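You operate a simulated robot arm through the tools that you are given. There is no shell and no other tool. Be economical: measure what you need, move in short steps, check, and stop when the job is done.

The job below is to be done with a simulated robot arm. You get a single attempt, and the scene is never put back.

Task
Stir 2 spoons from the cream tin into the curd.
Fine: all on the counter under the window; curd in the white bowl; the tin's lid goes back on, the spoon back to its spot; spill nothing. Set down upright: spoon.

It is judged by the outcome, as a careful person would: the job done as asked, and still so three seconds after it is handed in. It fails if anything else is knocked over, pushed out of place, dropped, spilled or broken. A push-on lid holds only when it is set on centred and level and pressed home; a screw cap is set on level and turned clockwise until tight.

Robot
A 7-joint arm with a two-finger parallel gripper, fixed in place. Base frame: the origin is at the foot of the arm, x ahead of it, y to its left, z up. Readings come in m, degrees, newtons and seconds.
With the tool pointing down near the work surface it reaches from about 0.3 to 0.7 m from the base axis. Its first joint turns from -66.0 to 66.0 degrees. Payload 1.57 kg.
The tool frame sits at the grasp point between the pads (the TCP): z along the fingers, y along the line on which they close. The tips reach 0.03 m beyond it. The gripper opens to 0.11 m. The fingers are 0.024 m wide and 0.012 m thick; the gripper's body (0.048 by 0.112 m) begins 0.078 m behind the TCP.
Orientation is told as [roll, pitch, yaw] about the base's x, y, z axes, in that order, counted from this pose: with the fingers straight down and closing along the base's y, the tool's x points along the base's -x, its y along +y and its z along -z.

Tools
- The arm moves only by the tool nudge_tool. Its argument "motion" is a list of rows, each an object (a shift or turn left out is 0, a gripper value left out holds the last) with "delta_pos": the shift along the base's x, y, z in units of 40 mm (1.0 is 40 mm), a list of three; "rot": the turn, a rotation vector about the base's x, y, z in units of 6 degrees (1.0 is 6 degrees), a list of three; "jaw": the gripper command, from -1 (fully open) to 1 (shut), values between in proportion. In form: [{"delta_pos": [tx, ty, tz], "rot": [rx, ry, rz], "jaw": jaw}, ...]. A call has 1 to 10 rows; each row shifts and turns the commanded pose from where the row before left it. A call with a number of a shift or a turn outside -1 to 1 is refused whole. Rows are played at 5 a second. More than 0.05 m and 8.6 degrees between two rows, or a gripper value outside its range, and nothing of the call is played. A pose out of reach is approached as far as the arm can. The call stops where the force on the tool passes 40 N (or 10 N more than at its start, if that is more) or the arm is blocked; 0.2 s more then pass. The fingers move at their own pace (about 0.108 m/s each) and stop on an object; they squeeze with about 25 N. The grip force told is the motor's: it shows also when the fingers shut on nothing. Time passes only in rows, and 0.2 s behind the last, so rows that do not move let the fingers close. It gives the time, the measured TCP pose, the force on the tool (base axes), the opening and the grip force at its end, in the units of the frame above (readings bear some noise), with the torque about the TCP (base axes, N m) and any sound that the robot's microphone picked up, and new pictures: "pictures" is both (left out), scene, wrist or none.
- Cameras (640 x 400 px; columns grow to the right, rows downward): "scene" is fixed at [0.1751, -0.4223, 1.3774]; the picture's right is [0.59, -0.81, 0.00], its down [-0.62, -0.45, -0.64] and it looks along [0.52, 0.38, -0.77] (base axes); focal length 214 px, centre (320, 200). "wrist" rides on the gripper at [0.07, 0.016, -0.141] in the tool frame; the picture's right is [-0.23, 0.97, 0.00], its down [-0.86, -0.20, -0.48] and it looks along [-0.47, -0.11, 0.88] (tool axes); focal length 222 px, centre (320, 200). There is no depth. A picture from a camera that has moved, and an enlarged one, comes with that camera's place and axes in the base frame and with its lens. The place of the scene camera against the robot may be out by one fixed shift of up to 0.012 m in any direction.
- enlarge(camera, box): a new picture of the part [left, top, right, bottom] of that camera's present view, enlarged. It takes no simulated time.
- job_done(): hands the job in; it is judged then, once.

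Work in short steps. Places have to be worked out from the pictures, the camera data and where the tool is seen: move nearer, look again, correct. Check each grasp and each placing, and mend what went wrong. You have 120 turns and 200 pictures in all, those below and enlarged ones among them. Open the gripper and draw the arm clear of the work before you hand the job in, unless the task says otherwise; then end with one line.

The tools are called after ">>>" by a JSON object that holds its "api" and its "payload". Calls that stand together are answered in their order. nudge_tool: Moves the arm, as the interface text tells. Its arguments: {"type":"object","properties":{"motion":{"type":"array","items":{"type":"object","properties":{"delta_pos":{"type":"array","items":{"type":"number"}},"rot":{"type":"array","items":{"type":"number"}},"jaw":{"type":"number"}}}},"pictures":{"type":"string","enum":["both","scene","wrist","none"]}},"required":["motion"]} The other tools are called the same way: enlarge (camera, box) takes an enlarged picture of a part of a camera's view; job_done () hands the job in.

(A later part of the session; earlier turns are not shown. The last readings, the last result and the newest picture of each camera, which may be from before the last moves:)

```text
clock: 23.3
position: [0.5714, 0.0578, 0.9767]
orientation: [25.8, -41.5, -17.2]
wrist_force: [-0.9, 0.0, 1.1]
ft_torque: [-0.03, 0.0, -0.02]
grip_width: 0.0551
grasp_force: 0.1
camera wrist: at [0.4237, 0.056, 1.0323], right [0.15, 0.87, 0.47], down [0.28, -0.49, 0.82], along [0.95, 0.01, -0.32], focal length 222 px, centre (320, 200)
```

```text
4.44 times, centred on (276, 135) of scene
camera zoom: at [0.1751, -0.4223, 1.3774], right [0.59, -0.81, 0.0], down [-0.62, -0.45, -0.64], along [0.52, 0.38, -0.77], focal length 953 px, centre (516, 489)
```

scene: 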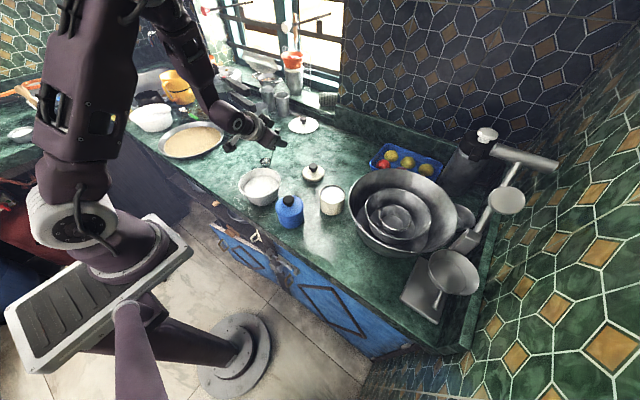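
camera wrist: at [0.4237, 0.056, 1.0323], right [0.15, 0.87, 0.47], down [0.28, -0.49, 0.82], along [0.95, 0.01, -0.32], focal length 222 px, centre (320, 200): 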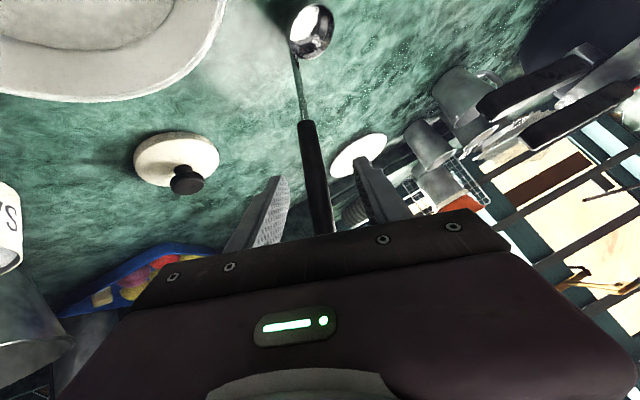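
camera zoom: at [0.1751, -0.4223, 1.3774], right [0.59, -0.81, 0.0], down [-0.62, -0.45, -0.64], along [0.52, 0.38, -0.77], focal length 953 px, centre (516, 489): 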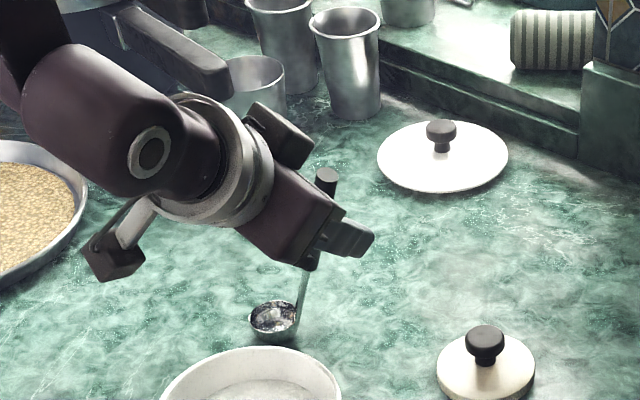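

The handle is between the pads. I'll close on it and remember this pose for putting it back: (0.571, 0.058, 0.977) with orientation [25.8, -41.5, -17.2].

>>> {"api": "nudge_tool", "payload": {"motion": [{"jaw": 1}, {"jaw": 1}, {"jaw": 1}, {"jaw": 1}]}}

>>> {"api": "enlarge", "payload": {"camera": "wrist", "box": [220, 0, 420, 240]}}

>>> {"api": "enlarge", "payload": {"camera": "scene", "box": [220, 90, 332, 180]}}

```text
clock: 24.3
position: [0.5722, 0.0583, 0.9772]
orientation: [25.9, -41.4, -17.1]
wrist_force: [-0.2, -0.2, 0.7]
ft_torque: [-0.04, -0.03, -0.03]
grip_width: 0.0153
grasp_force: 25.1
camera wrist: at [0.4235, 0.056, 1.0325], right [0.15, 0.87, 0.47], down [0.28, -0.49, 0.82], along [0.95, 0.01, -0.32], focal length 222 px, centre (320, 200)
```

scene: 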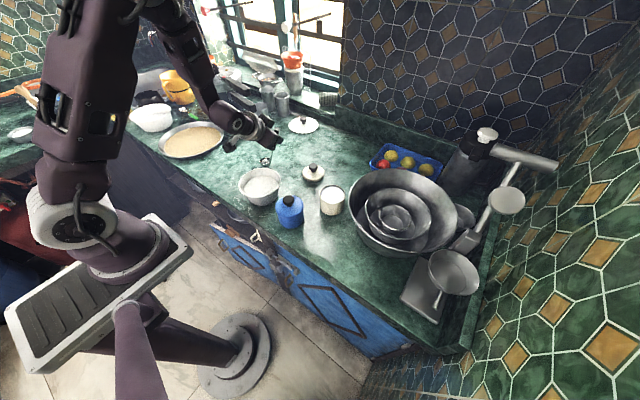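
wrist: 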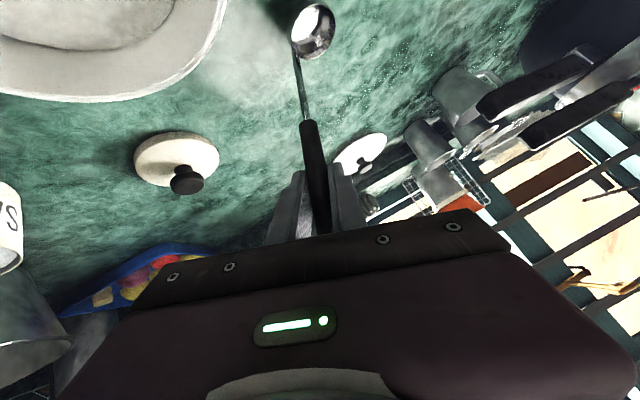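

```text
1.67 times, centred on (320, 120) of wrist
camera zoom: at [0.4235, 0.056, 1.0325], right [0.15, 0.87, 0.47], down [0.28, -0.49, 0.82], along [0.95, 0.01, -0.32], focal length 370 px, centre (320, 333)
```

zoom: 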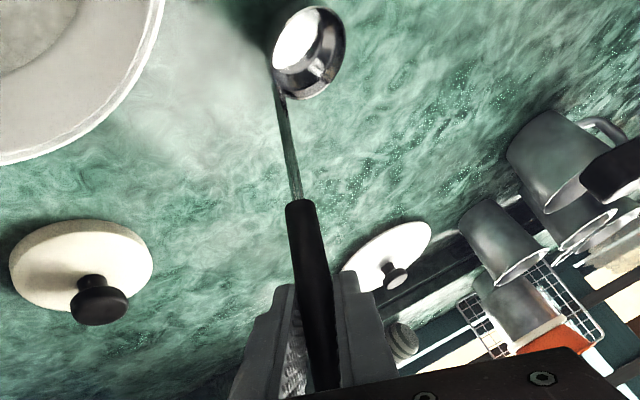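

```text
4.44 times, centred on (276, 135) of scene
camera zoom: at [0.1751, -0.4223, 1.3774], right [0.59, -0.81, 0.0], down [-0.62, -0.45, -0.64], along [0.52, 0.38, -0.77], focal length 953 px, centre (516, 489)
```

zoom: 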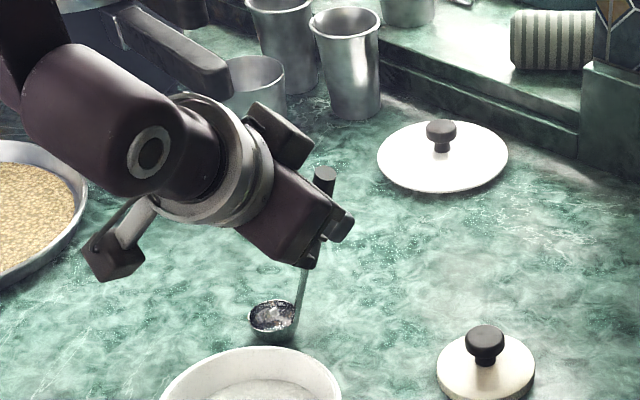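

The handle is gripped at 15 mm. I'll lift the dipper and, while it's empty, test the tipping rotation high above the counter near the bowl to confirm the arm can do it.

>>> {"api": "nudge_tool", "payload": {"motion": [{"delta_pos": [0, 0, 0.2]}, {"delta_pos": [0, 0, 0.8]}, {"delta_pos": [0, 0, 1]}, {"delta_pos": [0, 0, 1]}, {"delta_pos": [-0.5, 0.4, 0.2]}, {"delta_pos": [-0.7, 0.5, 0]}, {"delta_pos": [-0.7, 0.5, 0]}, {"delta_pos": [-0.7, 0.5, 0]}, {"delta_pos": [0, 0, 0]}]}}

```text
clock: 26.3
position: [0.4667, 0.1352, 1.1044]
orientation: [25.9, -41.5, -17.2]
wrist_force: [-0.1, 0.9, -1.5]
ft_torque: [-0.03, -0.04, -0.04]
grip_width: 0.0159
grasp_force: 25.0
camera wrist: at [0.3182, 0.1326, 1.1605], right [0.15, 0.87, 0.47], down [0.28, -0.49, 0.82], along [0.95, 0.01, -0.32], focal length 222 px, centre (320, 200)
```

scene: 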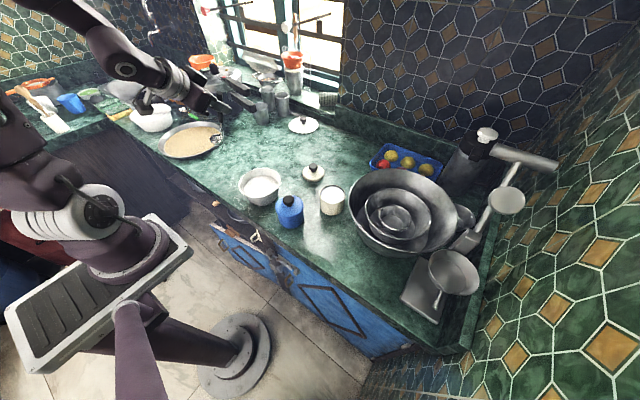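
wrist: 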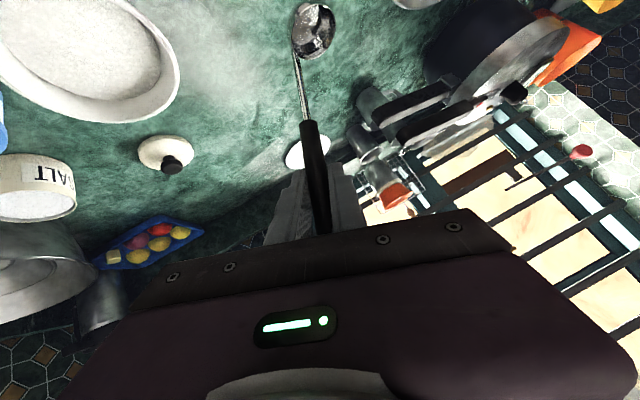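

The dipper holds steady in the grip. Now I'll tip it 60° about -x to test.

>>> {"api": "nudge_tool", "payload": {"motion": [{"rot": [-1, 0, 0]}, {"rot": [-1, 0, 0]}, {"rot": [-1, 0, 0]}, {"rot": [-1, 0, 0]}, {"rot": [-1, 0, 0]}, {"rot": [-1, 0, 0]}, {"rot": [-1, 0, 0]}, {"rot": [-1, 0, 0]}, {"rot": [-1, 0, 0]}, {"rot": [-1, 0, 0]}], "pictures": "none"}}

>>> {"api": "nudge_tool", "payload": {"motion": [{"rot": [-1, 0, 0]}, {"rot": [-1, 0, 0]}, {"rot": [-1, 0, 0]}, {"rot": [-1, 0, 0]}, {"rot": [-1, 0, 0]}, {"rot": [-1, 0, 0]}, {"rot": [-1, 0, 0]}, {"rot": [-1, 0, 0]}, {"rot": [0, 0, 0]}]}}

```text
clock: 28.5
position: [0.4665, 0.132, 1.1022]
orientation: [-50.3, -31.5, 32.9]
wrist_force: [0.2, -0.2, -0.7]
ft_torque: [0.06, -0.04, 0.01]
grip_width: 0.0157
grasp_force: 24.6
out of reach, approached as far as the arm can: row 1
```

```text
clock: 30.5
position: [0.4666, 0.1328, 1.1026]
orientation: [-88.8, -0.3, 44.3]
wrist_force: [-0.1, -0.2, -1.6]
ft_torque: [0.09, -0.05, 0.0]
grip_width: 0.0157
grasp_force: 24.9
camera wrist: at [0.3184, 0.1854, 1.0892], right [0.15, 0.18, -0.97], down [0.28, 0.94, 0.21], along [0.95, -0.31, 0.09], focal length 222 px, centre (320, 200)
```

scene: 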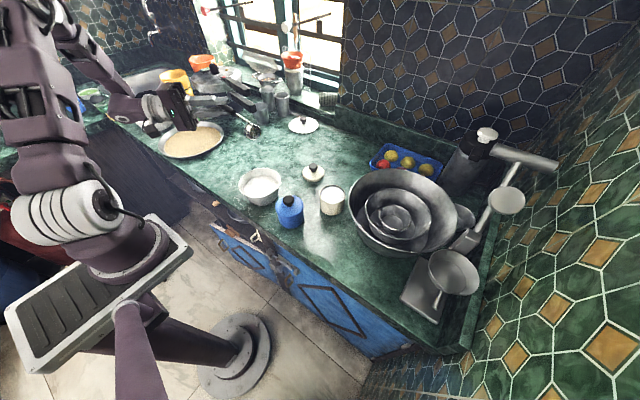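
wrist: 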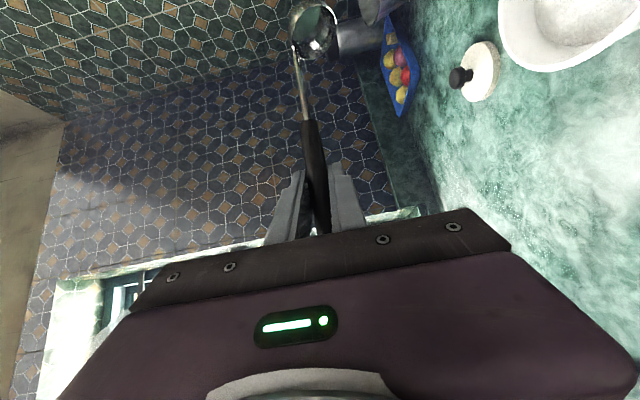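

The 108° tip works there. I'll also test lowering toward pour height, still well clear of the bowl rim at 0.895.

>>> {"api": "nudge_tool", "payload": {"motion": [{"delta_pos": [0, 0, -0.9]}, {"delta_pos": [0, 0, -0.9]}, {"delta_pos": [0, 0, -0.9]}, {"delta_pos": [0, 0, 0]}]}}

>>> {"api": "enlarge", "payload": {"camera": "scene", "box": [160, 80, 300, 220]}}

```text
clock: 31.5
position: [0.4663, 0.1309, 0.9926]
orientation: [-88.8, -0.4, 44.3]
wrist_force: [0.1, 0.7, -0.4]
ft_torque: [0.11, -0.03, -0.01]
grip_width: 0.0158
grasp_force: 24.9
camera wrist: at [0.3176, 0.185, 0.9808], right [0.15, 0.18, -0.97], down [0.28, 0.94, 0.21], along [0.95, -0.31, 0.09], focal length 222 px, centre (320, 200)
```

scene: 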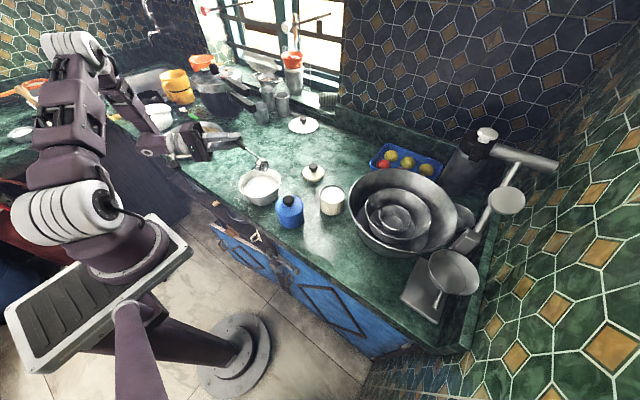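
wrist: 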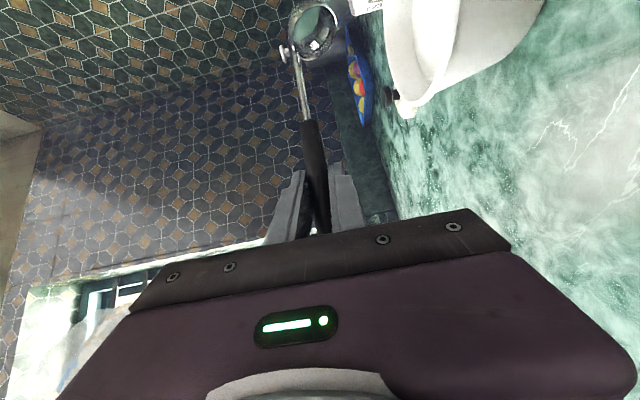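

```text
2.86 times, centred on (230, 150) of scene
camera zoom: at [0.1751, -0.4223, 1.3774], right [0.59, -0.81, 0.0], down [-0.62, -0.45, -0.64], along [0.52, 0.38, -0.77], focal length 613 px, centre (577, 343)
```

zoom: 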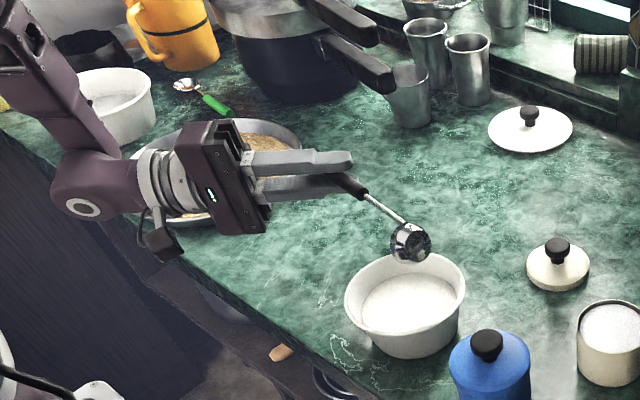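

Pouring works. I notice another utensil with a green handle near the pot, so I'll check it before deciding which one is "the spoon".

>>> {"api": "enlarge", "payload": {"camera": "scene", "box": [170, 70, 250, 120]}}

```text
8.00 times, centred on (210, 95) of scene
camera zoom: at [0.1751, -0.4223, 1.3774], right [0.59, -0.81, 0.0], down [-0.62, -0.45, -0.64], along [0.52, 0.38, -0.77], focal length 1716 px, centre (1200, 1040)
```

zoom: 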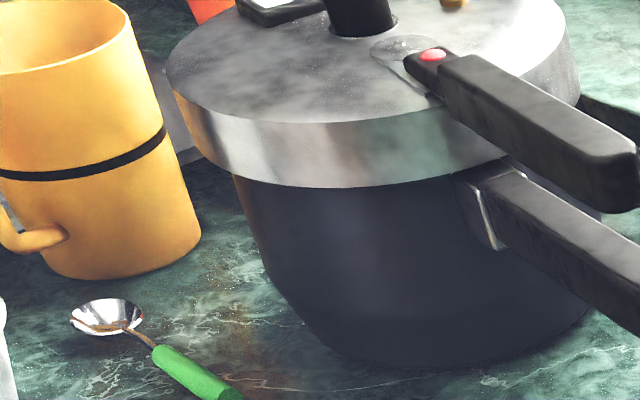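

The green spoon is far out of reach at about (0.73, 0.9), so the dipper is the spoon. I'll raise it, turn it back to about 45° tip, and carry it (empty) to above the salt tin.

>>> {"api": "nudge_tool", "payload": {"motion": [{"delta_pos": [0, 0, 0.93]}, {"delta_pos": [0, 0, 0.93]}, {"delta_pos": [0, 0, 0.93], "rot": [1, 0, 0]}, {"delta_pos": [0.25, -0.6, 0], "rot": [1, 0, 0]}, {"delta_pos": [0.25, -0.8, 0], "rot": [1, 0, 0]}, {"delta_pos": [0.25, -0.8, 0], "rot": [1, 0, 0]}, {"delta_pos": [0.25, -0.8, 0], "rot": [1, 0, 0]}, {"delta_pos": [0.25, -0.8, 0], "rot": [1, 0, 0]}, {"delta_pos": [0.25, -0.8, 0], "rot": [1, 0, 0]}], "pictures": "none"}}

>>> {"api": "nudge_tool", "payload": {"motion": [{"delta_pos": [0.25, -0.8, 0], "rot": [1, 0, 0]}, {"delta_pos": [0.25, -0.8, 0], "rot": [1, 0, 0]}, {"delta_pos": [0.09, -0.95, 0], "rot": [1, 0, 0]}, {"delta_pos": [0, 0, 0], "rot": [0.5, 0, 0]}, {"delta_pos": [0, 0, 0]}]}}

>>> {"api": "enlarge", "payload": {"camera": "scene", "box": [250, 120, 410, 260]}}

```text
clock: 33.5
position: [0.5245, -0.0529, 1.1041]
orientation: [-55.8, -28.2, 35.6]
wrist_force: [0.2, -0.8, -0.9]
ft_torque: [0.07, 0.01, 0.0]
grip_width: 0.0159
grasp_force: 25.0
```

```text
clock: 34.7
position: [0.5499, -0.155, 1.1046]
orientation: [-34.1, -38.7, 23.5]
wrist_force: [-0.7, -0.2, -1.4]
ft_torque: [0.08, -0.01, 0.01]
grip_width: 0.0153
grasp_force: 24.6
camera wrist: at [0.4021, -0.1171, 1.1471], right [0.15, 0.95, -0.28], down [0.28, 0.23, 0.93], along [0.95, -0.22, -0.23], focal length 222 px, centre (320, 200)
```

scene: 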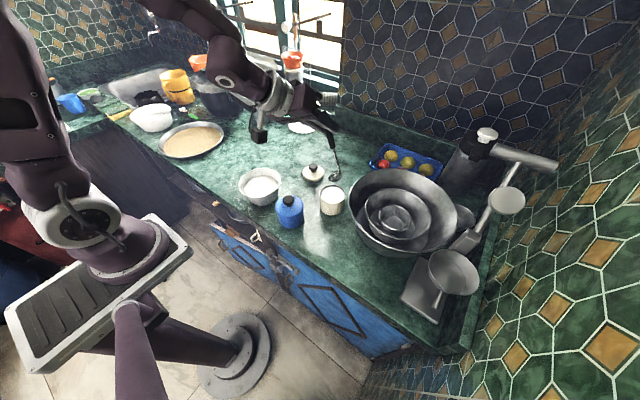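
wrist: 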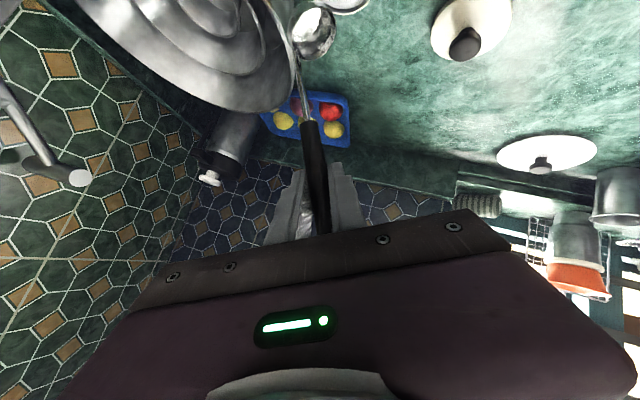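

```text
2.86 times, centred on (330, 190) of scene
camera zoom: at [0.1751, -0.4223, 1.3774], right [0.59, -0.81, 0.0], down [-0.62, -0.45, -0.64], along [0.52, 0.38, -0.77], focal length 613 px, centre (291, 229)
```

zoom: 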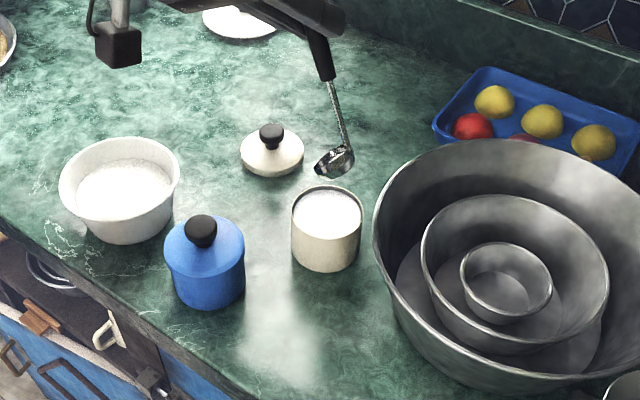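

Both cameras put the cup over the tin opening (centre ≈(0.537, -0.193)). I'll lower the tilted cup so its leading lip dips into the salt.

>>> {"api": "nudge_tool", "payload": {"motion": [{"delta_pos": [0.05, 0.1, -0.7]}, {"delta_pos": [0, 0, -0.7]}, {"delta_pos": [0, 0, -0.3]}, {"delta_pos": [0, 0, -0.2]}, {"delta_pos": [0, 0, 0]}]}}

>>> {"api": "enlarge", "payload": {"camera": "scene", "box": [290, 150, 390, 230]}}

>>> {"api": "enlarge", "payload": {"camera": "wrist", "box": [220, 0, 420, 130]}}

```text
clock: 35.9
position: [0.5521, -0.1512, 1.0285]
orientation: [-34.0, -38.7, 23.5]
wrist_force: [-0.4, 0.1, -1.1]
ft_torque: [0.07, -0.01, 0.03]
grip_width: 0.0157
grasp_force: 25.2
camera wrist: at [0.4036, -0.1134, 1.0716], right [0.15, 0.95, -0.28], down [0.28, 0.23, 0.93], along [0.95, -0.22, -0.23], focal length 222 px, centre (320, 200)
```

scene: 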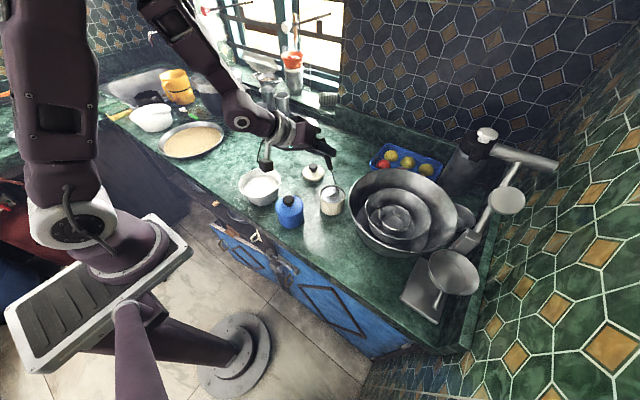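
wrist: 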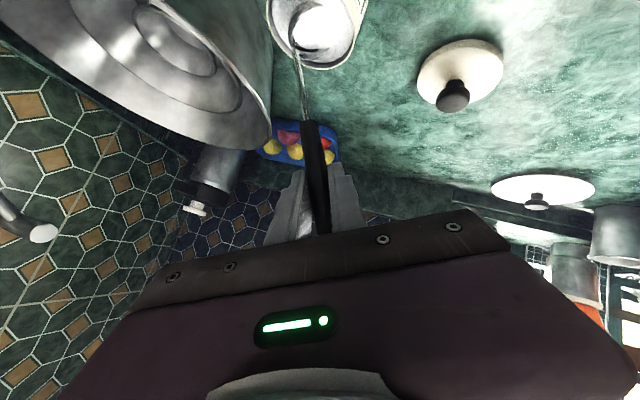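

```text
5.00 times, centred on (340, 190) of scene
camera zoom: at [0.1751, -0.4223, 1.3774], right [0.59, -0.81, 0.0], down [-0.62, -0.45, -0.64], along [0.52, 0.38, -0.77], focal length 1072 px, centre (220, 250)
```

zoom: 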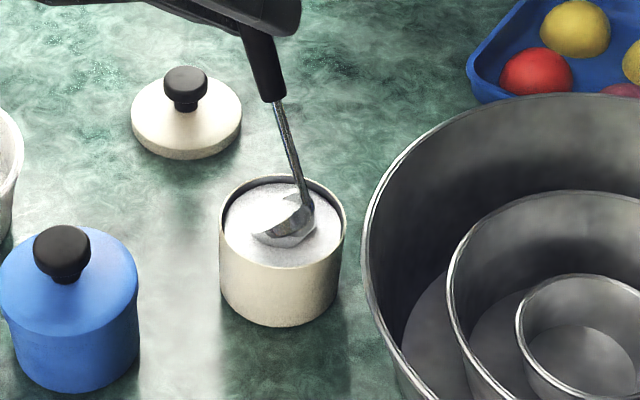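

```text
3.08 times, centred on (320, 65) of wrist
camera zoom: at [0.4036, -0.1134, 1.0716], right [0.15, 0.95, -0.28], down [0.28, 0.23, 0.93], along [0.95, -0.22, -0.23], focal length 684 px, centre (320, 615)
```

zoom: 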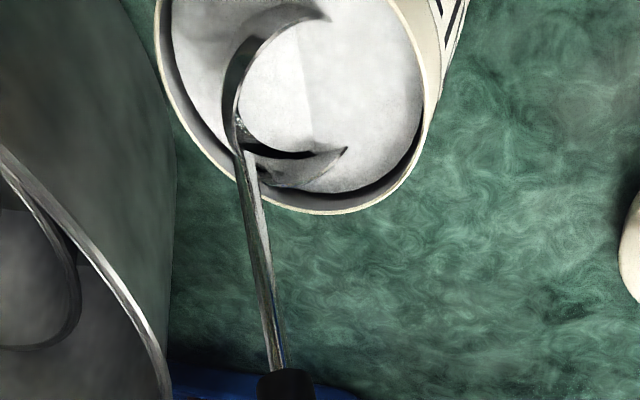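

The lip is cutting into the salt without resistance, and the cup sits mid-tin. I'll go 2 cm deeper, then rotate toward level while keeping the cup in place and sweeping slightly toward +y.

>>> {"api": "nudge_tool", "payload": {"motion": [{"delta_pos": [0, 0.05, -0.25]}, {"delta_pos": [0, 0.05, -0.25]}, {"delta_pos": [0, -0.26, 0.05], "rot": [0.833, 0, 0]}, {"delta_pos": [0, -0.26, 0.05], "rot": [0.833, 0, 0]}, {"delta_pos": [0, -0.26, 0.05], "rot": [0.833, 0, 0]}, {"delta_pos": [0, -0.261, -0.023], "rot": [0.833, 0, 0]}, {"delta_pos": [0, -0.261, -0.023], "rot": [0.833, 0, 0]}, {"delta_pos": [0, -0.261, -0.023], "rot": [0.833, 0, 0]}, {"delta_pos": [0, 0, 0]}]}}

>>> {"api": "enlarge", "payload": {"camera": "scene", "box": [290, 150, 390, 230]}}

>>> {"api": "enlarge", "payload": {"camera": "wrist", "box": [180, 0, 420, 180]}}

```text
clock: 37.9
position: [0.552, -0.2093, 1.0144]
orientation: [5.8, -44.2, -3.5]
wrist_force: [-0.2, -0.4, -1.1]
ft_torque: [-0.1, 0.01, 0.0]
grip_width: 0.0156
grasp_force: 25.4
camera wrist: at [0.4041, -0.1967, 1.0686], right [0.15, 0.96, 0.23], down [0.28, -0.26, 0.92], along [0.95, -0.08, -0.31], focal length 222 px, centre (320, 200)
```

scene: 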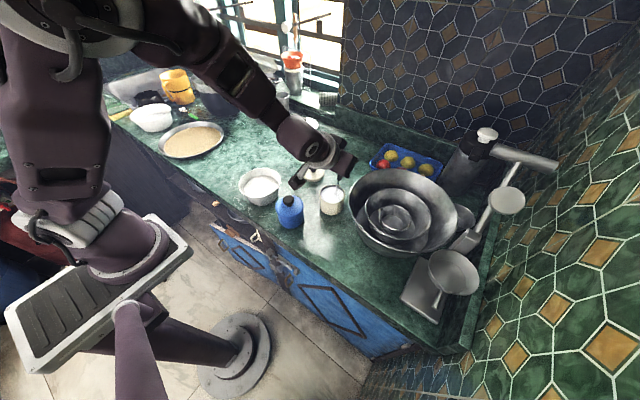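
wrist: 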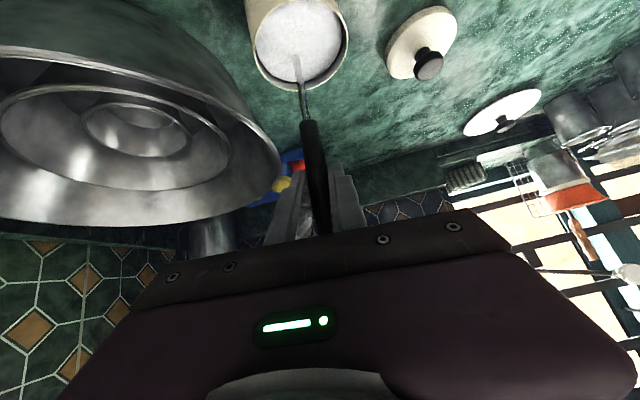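

```text
5.00 times, centred on (340, 190) of scene
camera zoom: at [0.175, -0.4223, 1.3774], right [0.59, -0.81, 0.0], down [-0.62, -0.45, -0.64], along [0.52, 0.38, -0.77], focal length 1072 px, centre (220, 250)
```

zoom: 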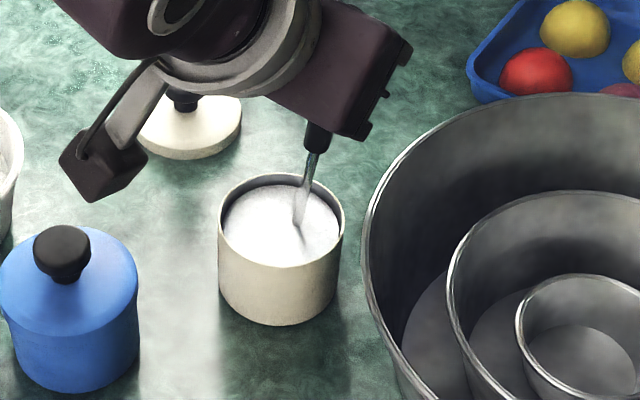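

```text
2.22 times, centred on (300, 90) of wrist
camera zoom: at [0.4041, -0.1967, 1.0686], right [0.15, 0.96, 0.23], down [0.28, -0.26, 0.92], along [0.95, -0.08, -0.31], focal length 494 px, centre (364, 444)
```

zoom: 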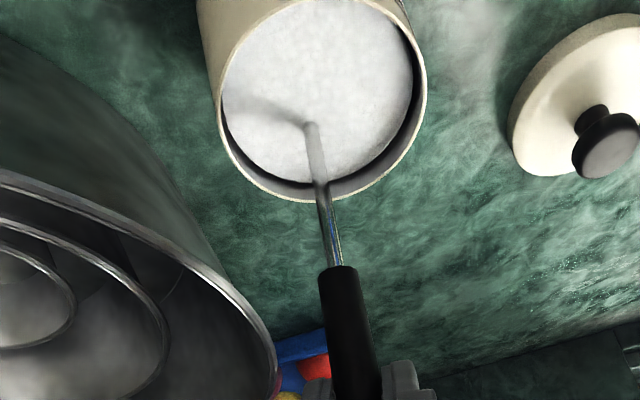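

The cup is fully submerged with no load and the gripper is clear of the steel bowl. I'll finish levelling, then lift slowly.

>>> {"api": "nudge_tool", "payload": {"motion": [{"delta_pos": [0, -0.25, 0.0], "rot": [0.833, 0, 0]}, {"delta_pos": [0, -0.25, 0.0], "rot": [0.833, 0, 0]}, {"delta_pos": [0, -0.25, 0.0], "rot": [0.833, 0, 0]}, {"delta_pos": [0, 0, 0.15]}, {"delta_pos": [0, 0, 0.2]}, {"delta_pos": [0, 0, 0.25]}, {"delta_pos": [0, 0, 0.3]}, {"delta_pos": [0, 0, 0.3]}, {"delta_pos": [0, 0, 0.2]}, {"delta_pos": [0, 0, 0]}]}}

>>> {"api": "enlarge", "payload": {"camera": "scene", "box": [290, 140, 390, 220]}}

>>> {"api": "enlarge", "payload": {"camera": "wrist", "box": [200, 0, 440, 160]}}

```text
clock: 40.1
position: [0.5511, -0.2392, 1.0688]
orientation: [25.9, -41.4, -17.2]
wrist_force: [1.0, 0.4, -0.8]
ft_torque: [-0.08, 0.01, 0.01]
grip_width: 0.0156
grasp_force: 24.9
camera wrist: at [0.4033, -0.2405, 1.1244], right [0.15, 0.87, 0.47], down [0.28, -0.49, 0.82], along [0.95, 0.01, -0.32], focal length 222 px, centre (320, 200)
```

scene: 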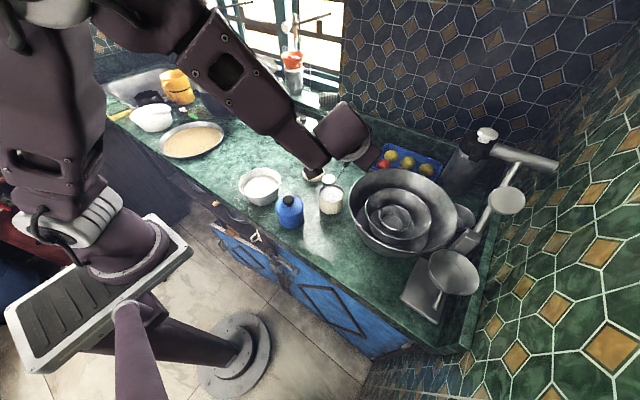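
wrist: 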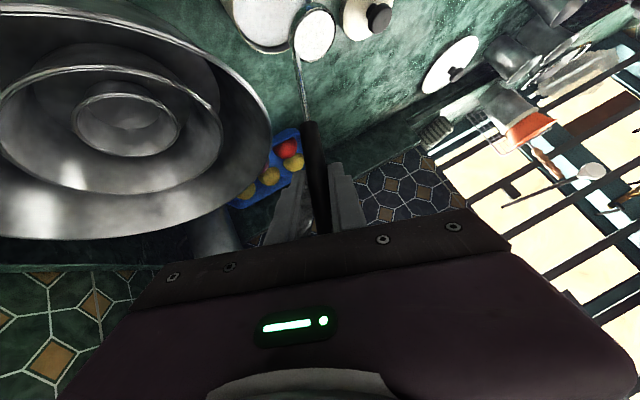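

```text
5.00 times, centred on (340, 180) of scene
camera zoom: at [0.1751, -0.4223, 1.3774], right [0.59, -0.81, 0.0], down [-0.62, -0.45, -0.64], along [0.52, 0.38, -0.77], focal length 1072 px, centre (220, 300)
```

zoom: 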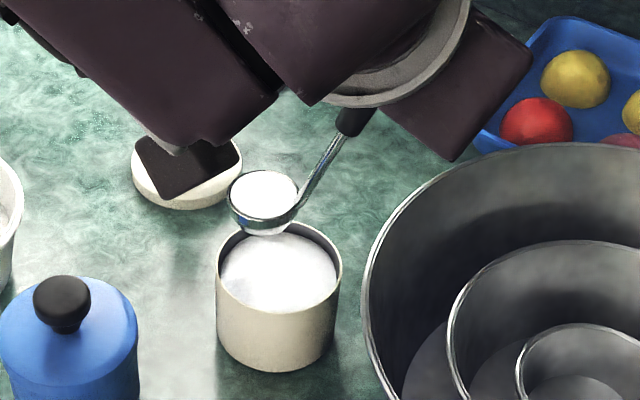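

```text
2.50 times, centred on (320, 80) of wrist
camera zoom: at [0.4033, -0.2405, 1.1244], right [0.15, 0.87, 0.47], down [0.28, -0.49, 0.82], along [0.95, 0.01, -0.32], focal length 555 px, centre (320, 500)
```

zoom: 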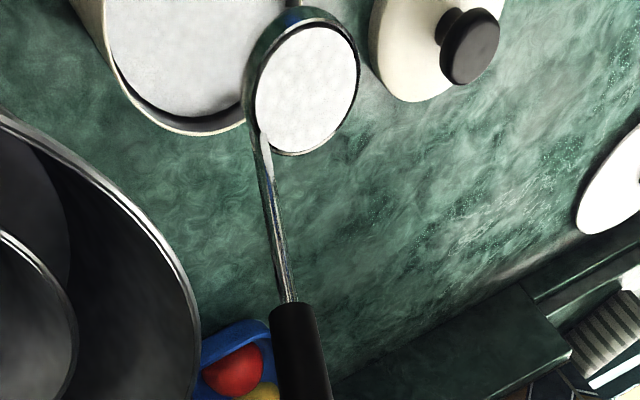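

The cup is full and flush, with nothing spilled. I'll raise it a bit and carry it level and slowly toward the bowl.

>>> {"api": "nudge_tool", "payload": {"motion": [{"delta_pos": [0, 0, 0.3]}, {"delta_pos": [0, 0, 0.4]}, {"delta_pos": [0, 0, 0.3]}, {"delta_pos": [-0.05, 0.2, 0.1]}, {"delta_pos": [-0.2, 0.5, 0]}, {"delta_pos": [-0.25, 0.6, 0]}, {"delta_pos": [-0.25, 0.6, 0]}, {"delta_pos": [-0.25, 0.6, 0]}, {"delta_pos": [-0.25, 0.6, 0]}, {"delta_pos": [-0.25, 0.6, 0]}], "pictures": "none"}}

>>> {"api": "nudge_tool", "payload": {"motion": [{"delta_pos": [-0.25, 0.6, 0]}, {"delta_pos": [-0.2, 0.4, 0]}, {"delta_pos": [-0.05, 0.2, 0]}, {"delta_pos": [0, 0, 0]}]}}

>>> {"api": "enlarge", "payload": {"camera": "scene", "box": [210, 120, 350, 230]}}

```text
clock: 42.3
position: [0.4932, -0.0921, 1.114]
orientation: [25.9, -41.4, -17.3]
wrist_force: [0.5, 0.1, -1.7]
ft_torque: [-0.05, -0.04, -0.01]
grip_width: 0.0155
grasp_force: 24.4
```

```text
clock: 43.3
position: [0.4795, -0.06, 1.1125]
orientation: [25.8, -41.4, -17.2]
wrist_force: [-0.2, -0.3, -1.4]
ft_torque: [-0.06, -0.02, 0.01]
grip_width: 0.0154
grasp_force: 25.5
out of reach, approached as far as the arm can: row 2, 3
camera wrist: at [0.3314, -0.0625, 1.168], right [0.15, 0.87, 0.47], down [0.28, -0.49, 0.82], along [0.95, 0.01, -0.32], focal length 222 px, centre (320, 200)
```

scene: 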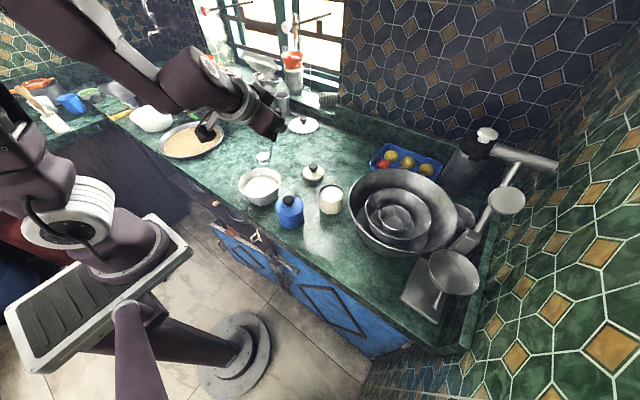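
wrist: 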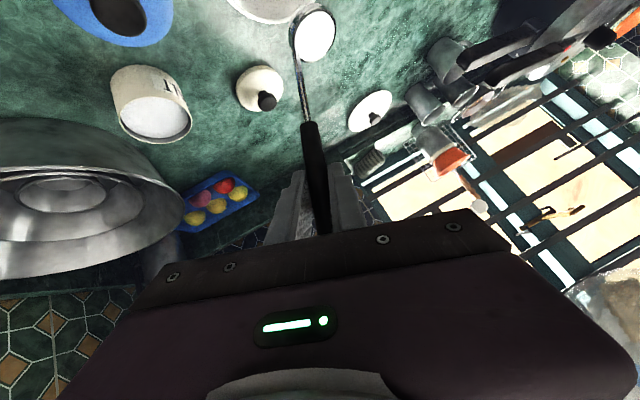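

```text
3.64 times, centred on (280, 175) of scene
camera zoom: at [0.1751, -0.4223, 1.3774], right [0.59, -0.81, 0.0], down [-0.62, -0.45, -0.64], along [0.52, 0.38, -0.77], focal length 780 px, centre (466, 291)
```

zoom: 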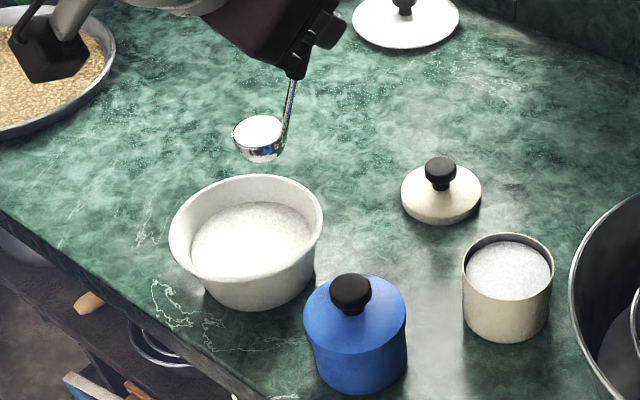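

I'm near the reach limit here; the cup is at about (0.466, 0.0, 0.997). I'll lower slowly toward the bowl, where the arm has more room.

>>> {"api": "nudge_tool", "payload": {"motion": [{"delta_pos": [0, 0, -0.4]}, {"delta_pos": [0, 0, -0.5]}, {"delta_pos": [0, 0, -0.5]}, {"delta_pos": [0, 0, -0.3]}, {"delta_pos": [0, 0, 0]}], "pictures": "none"}}

```text
clock: 44.5
position: [0.489, -0.0609, 1.071]
orientation: [25.8, -41.4, -17.2]
wrist_force: [-0.2, -0.6, -1.2]
ft_torque: [-0.05, -0.03, 0.02]
grip_width: 0.0157
grasp_force: 24.6
out of reach, approached as far as the arm can: row 1, 2, 3
```

Upright at this x it's at the reach limit, with the cup at about (0.475, 0, 0.955), but already inside the bowl's rim circle. Tipping moves the TCP to +y where reach is fine. I'll begin tipping with compensation and read the result.

>>> {"api": "nudge_tool", "payload": {"motion": [{"delta_pos": [0, 0.267, 0.095], "rot": [-0.833, 0, 0]}, {"delta_pos": [0, 0.267, 0.095], "rot": [-0.833, 0, 0]}, {"delta_pos": [0, 0, 0]}]}}

>>> {"api": "enlarge", "payload": {"camera": "scene", "box": [210, 120, 350, 230]}}

```text
clock: 45.3
position: [0.489, -0.0389, 1.0789]
orientation: [12.7, -43.5, -8.1]
wrist_force: [0.0, 0.0, -1.0]
ft_torque: [-0.02, -0.05, -0.02]
grip_width: 0.0152
grasp_force: 25.0
camera wrist: at [0.3402, -0.0319, 1.1348], right [0.15, 0.94, 0.31], down [0.28, -0.34, 0.9], along [0.95, -0.05, -0.32], focal length 222 px, centre (320, 200)
```

scene: 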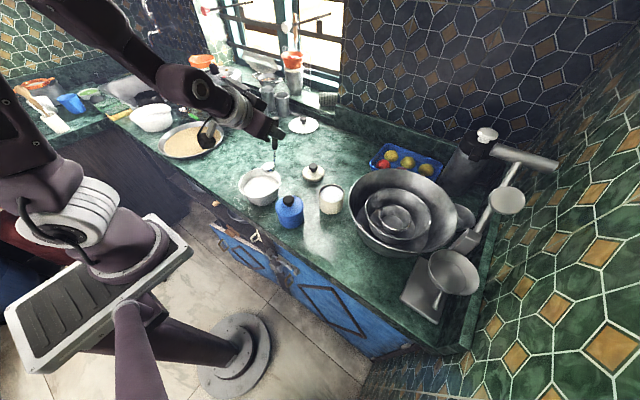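
wrist: 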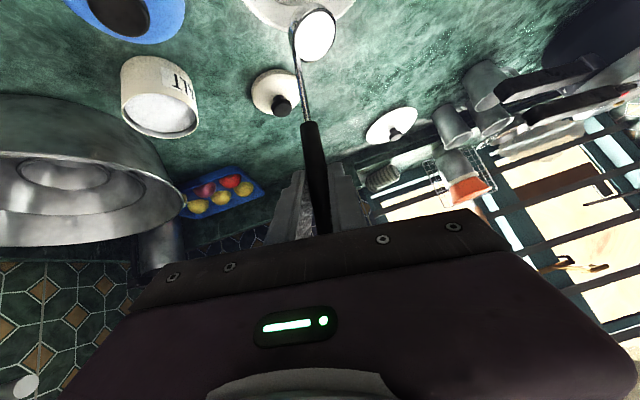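

```text
3.64 times, centred on (280, 175) of scene
camera zoom: at [0.1751, -0.4223, 1.3774], right [0.59, -0.81, 0.0], down [-0.62, -0.45, -0.64], along [0.52, 0.38, -0.77], focal length 780 px, centre (466, 291)
```

zoom: 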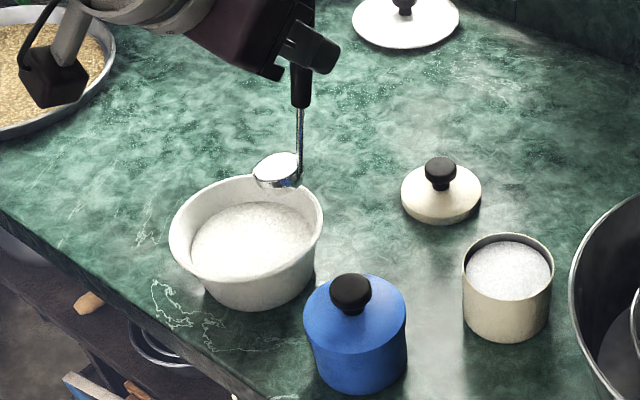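

The salt is still in the cup at 10° tip. I'll keep tipping to about 45°, easing toward +y and -x so the lip stays well inside the bowl, and lowering a little.

>>> {"api": "nudge_tool", "payload": {"motion": [{"delta_pos": [0, 0.35, 0.05], "rot": [-0.833, 0, 0]}, {"delta_pos": [-0.05, 0.35, -0.05], "rot": [-0.833, 0, 0]}, {"delta_pos": [-0.05, 0.33, -0.05], "rot": [-0.833, 0, 0]}, {"delta_pos": [-0.05, 0.33, -0.05], "rot": [-0.833, 0, 0]}, {"delta_pos": [0, 0, 0]}]}}

>>> {"api": "enlarge", "payload": {"camera": "scene", "box": [210, 120, 350, 230]}}

```text
clock: 46.5
position: [0.4823, 0.0139, 1.0762]
orientation: [-15.2, -43.1, 11.0]
wrist_force: [0.0, -0.1, -0.9]
ft_torque: [0.0, -0.06, -0.01]
grip_width: 0.0156
grasp_force: 25.0
camera wrist: at [0.3336, 0.04, 1.1258], right [0.15, 0.99, -0.03], down [0.28, -0.01, 0.96], along [0.95, -0.16, -0.28], focal length 222 px, centre (320, 200)
```

scene: 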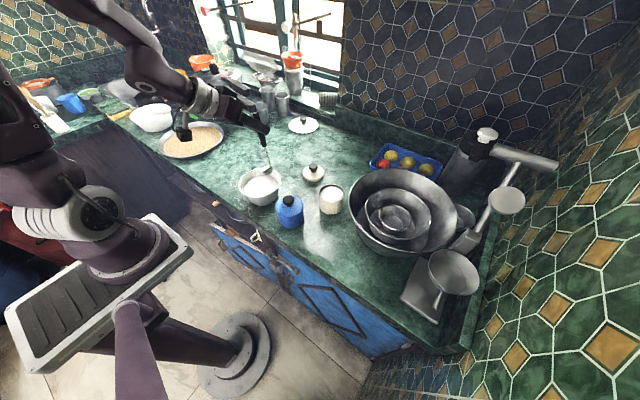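
wrist: 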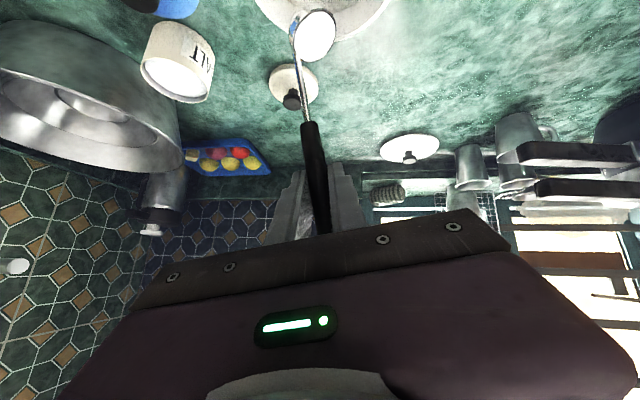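

```text
3.64 times, centred on (280, 175) of scene
camera zoom: at [0.1751, -0.4223, 1.3774], right [0.59, -0.81, 0.0], down [-0.62, -0.45, -0.64], along [0.52, 0.38, -0.77], focal length 780 px, centre (466, 291)
```

zoom: 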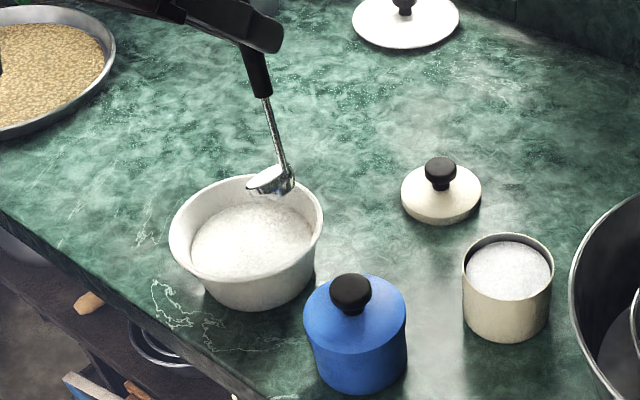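

The salt is still held at 30° tip, with the cup at about (0.468, 0.007, 0.946). Before it starts pouring, I'll shift toward the bowl centre and down.

>>> {"api": "nudge_tool", "payload": {"motion": [{"delta_pos": [-0.15, 0.05, 0]}, {"delta_pos": [-0.15, 0.05, -0.1]}, {"delta_pos": [-0.1, 0.05, -0.2]}, {"delta_pos": [0, 0, 0]}], "pictures": "none"}}

```text
clock: 47.5
position: [0.4664, 0.021, 1.0622]
orientation: [-15.0, -43.1, 11.0]
wrist_force: [-0.3, 0.5, -2.0]
ft_torque: [0.01, -0.02, 0.02]
grip_width: 0.0155
grasp_force: 24.7
```

The cup is now near (0.452, 0.0145, 0.932), well inside the bowl's circle. I'll tip on to 75° with the cup held in place.

>>> {"api": "nudge_tool", "payload": {"motion": [{"delta_pos": [0, 0.27, -0.053], "rot": [-0.833, 0, 0]}, {"delta_pos": [0, 0.27, -0.053], "rot": [-0.833, 0, 0]}, {"delta_pos": [0, 0.27, -0.053], "rot": [-0.833, 0, 0]}, {"delta_pos": [0, 0.245, -0.12], "rot": [-0.833, 0, 0]}, {"delta_pos": [0, 0.245, -0.12], "rot": [-0.833, 0, 0]}, {"delta_pos": [0, 0.245, -0.12], "rot": [-0.833, 0, 0]}, {"delta_pos": [0, 0.21, -0.18], "rot": [-0.833, 0, 0]}, {"delta_pos": [0, 0.21, -0.18], "rot": [-0.833, 0, 0]}, {"delta_pos": [0, 0.21, -0.18], "rot": [-0.833, 0, 0]}, {"delta_pos": [0, 0, 0]}]}}

>>> {"api": "enlarge", "payload": {"camera": "scene", "box": [210, 120, 350, 230]}}

```text
clock: 49.7
position: [0.467, 0.1098, 1.0204]
orientation: [-63.8, -22.6, 39.1]
wrist_force: [-1.5, -0.3, -0.6]
ft_torque: [0.12, 0.02, 0.01]
grip_width: 0.0156
grasp_force: 25.2
camera wrist: at [0.3185, 0.1618, 1.0395], right [0.15, 0.68, -0.72], down [0.28, 0.67, 0.69], along [0.95, -0.31, -0.09], focal length 222 px, centre (320, 200)
```

scene: 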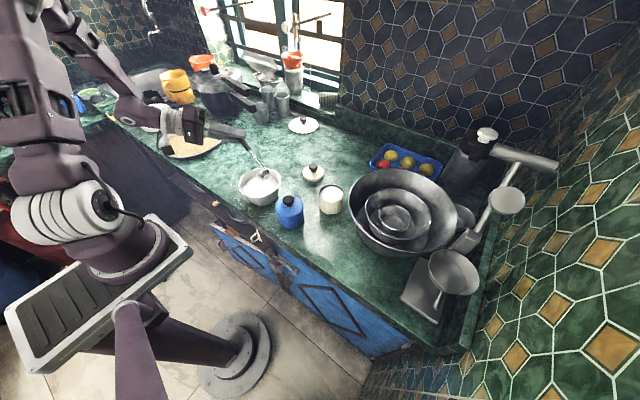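
wrist: 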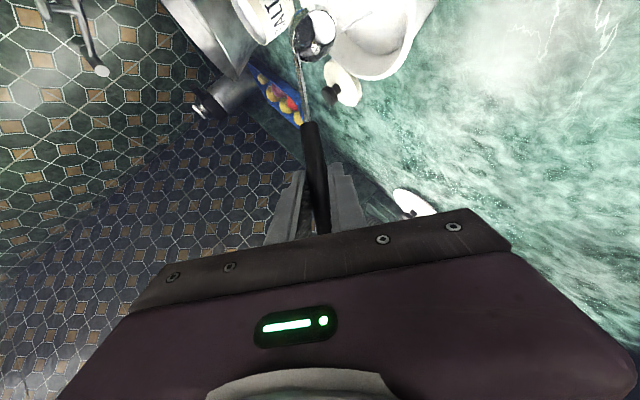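

```text
3.64 times, centred on (280, 175) of scene
camera zoom: at [0.1751, -0.4223, 1.3774], right [0.59, -0.81, 0.0], down [-0.62, -0.45, -0.64], along [0.52, 0.38, -0.77], focal length 780 px, centre (466, 291)
```

zoom: 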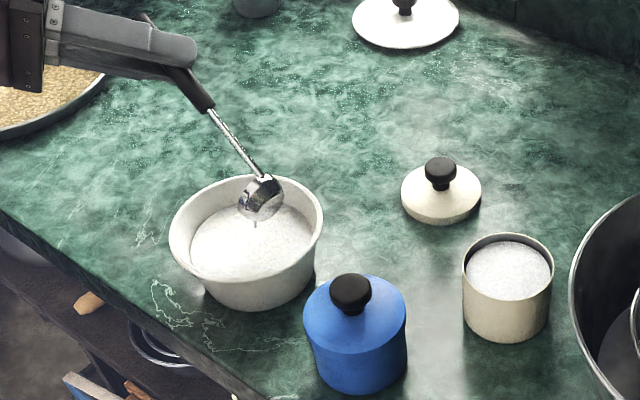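

Salt is pouring into the bowl. I'll finish tipping to about 110° and hold so the cup empties.

>>> {"api": "nudge_tool", "payload": {"motion": [{"delta_pos": [0, 0.16, -0.23], "rot": [-0.833, 0, 0]}, {"delta_pos": [0, 0.16, -0.23], "rot": [-0.833, 0, 0]}, {"delta_pos": [0, 0.16, -0.23], "rot": [-0.833, 0, 0]}, {"delta_pos": [0, 0.09, -0.25], "rot": [-0.833, 0, 0]}, {"delta_pos": [0, 0.09, -0.25], "rot": [-0.833, 0, 0]}, {"delta_pos": [0, 0.09, -0.25], "rot": [-0.833, 0, 0]}, {"delta_pos": [0, 0.05, -0.15], "rot": [-0.5, 0, 0]}, {"delta_pos": [0, 0, 0]}, {"delta_pos": [0, 0, 0]}]}}

>>> {"api": "enlarge", "payload": {"camera": "scene", "box": [210, 120, 350, 230]}}

>>> {"api": "enlarge", "payload": {"camera": "wrist", "box": [260, 0, 420, 110]}}

```text
clock: 51.7
position: [0.4671, 0.1399, 0.9574]
orientation: [-88.9, -0.3, 44.3]
wrist_force: [-0.1, 0.7, -0.3]
ft_torque: [0.08, 0.0, 0.03]
grip_width: 0.0152
grasp_force: 24.6
camera wrist: at [0.3181, 0.194, 0.9447], right [0.15, 0.18, -0.97], down [0.28, 0.94, 0.21], along [0.95, -0.31, 0.09], focal length 222 px, centre (320, 200)
```

scene: 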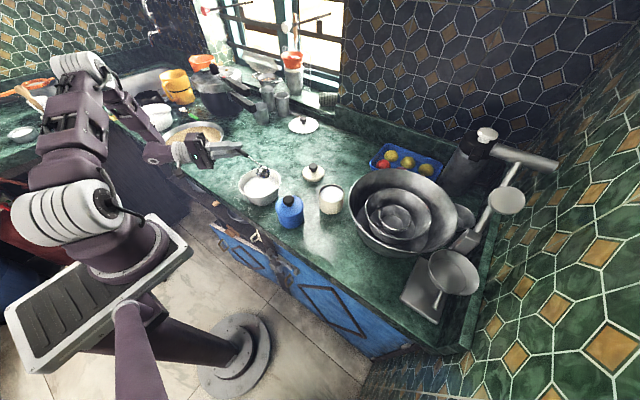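
wrist: 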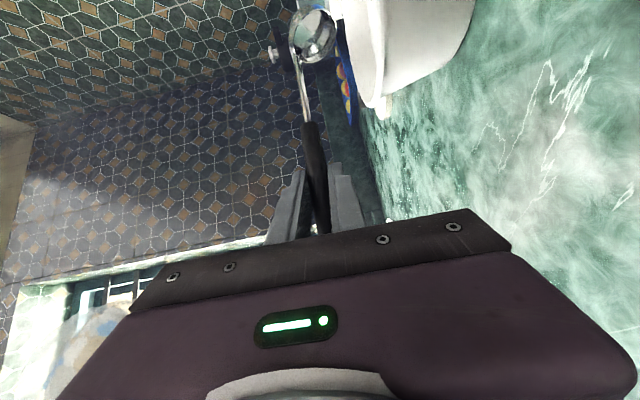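

```text
3.64 times, centred on (280, 175) of scene
camera zoom: at [0.1751, -0.4223, 1.3774], right [0.59, -0.81, 0.0], down [-0.62, -0.45, -0.64], along [0.52, 0.38, -0.77], focal length 780 px, centre (466, 291)
```

zoom: 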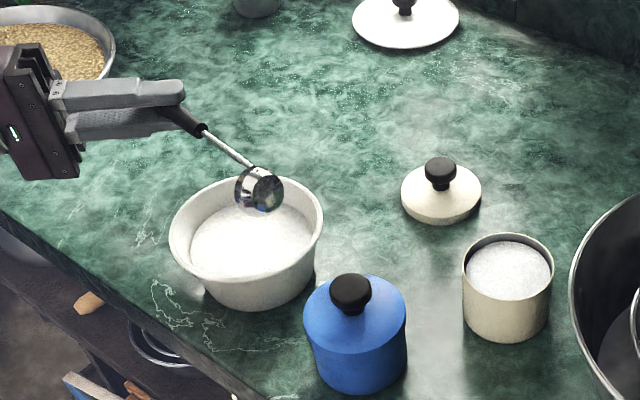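

```text
3.64 times, centred on (340, 55) of wrist
camera zoom: at [0.3181, 0.194, 0.9447], right [0.15, 0.18, -0.97], down [0.28, 0.94, 0.21], along [0.95, -0.31, 0.09], focal length 808 px, centre (247, 727)
```

zoom: 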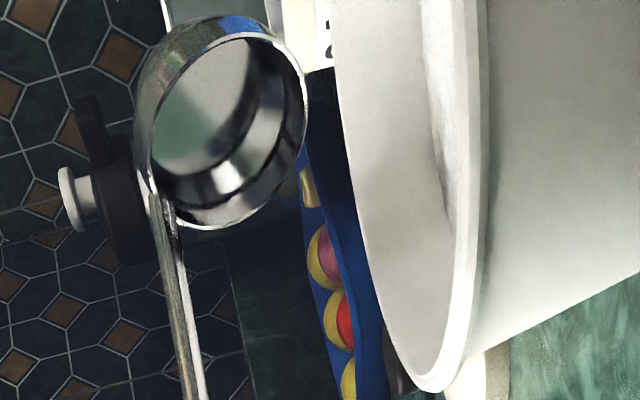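

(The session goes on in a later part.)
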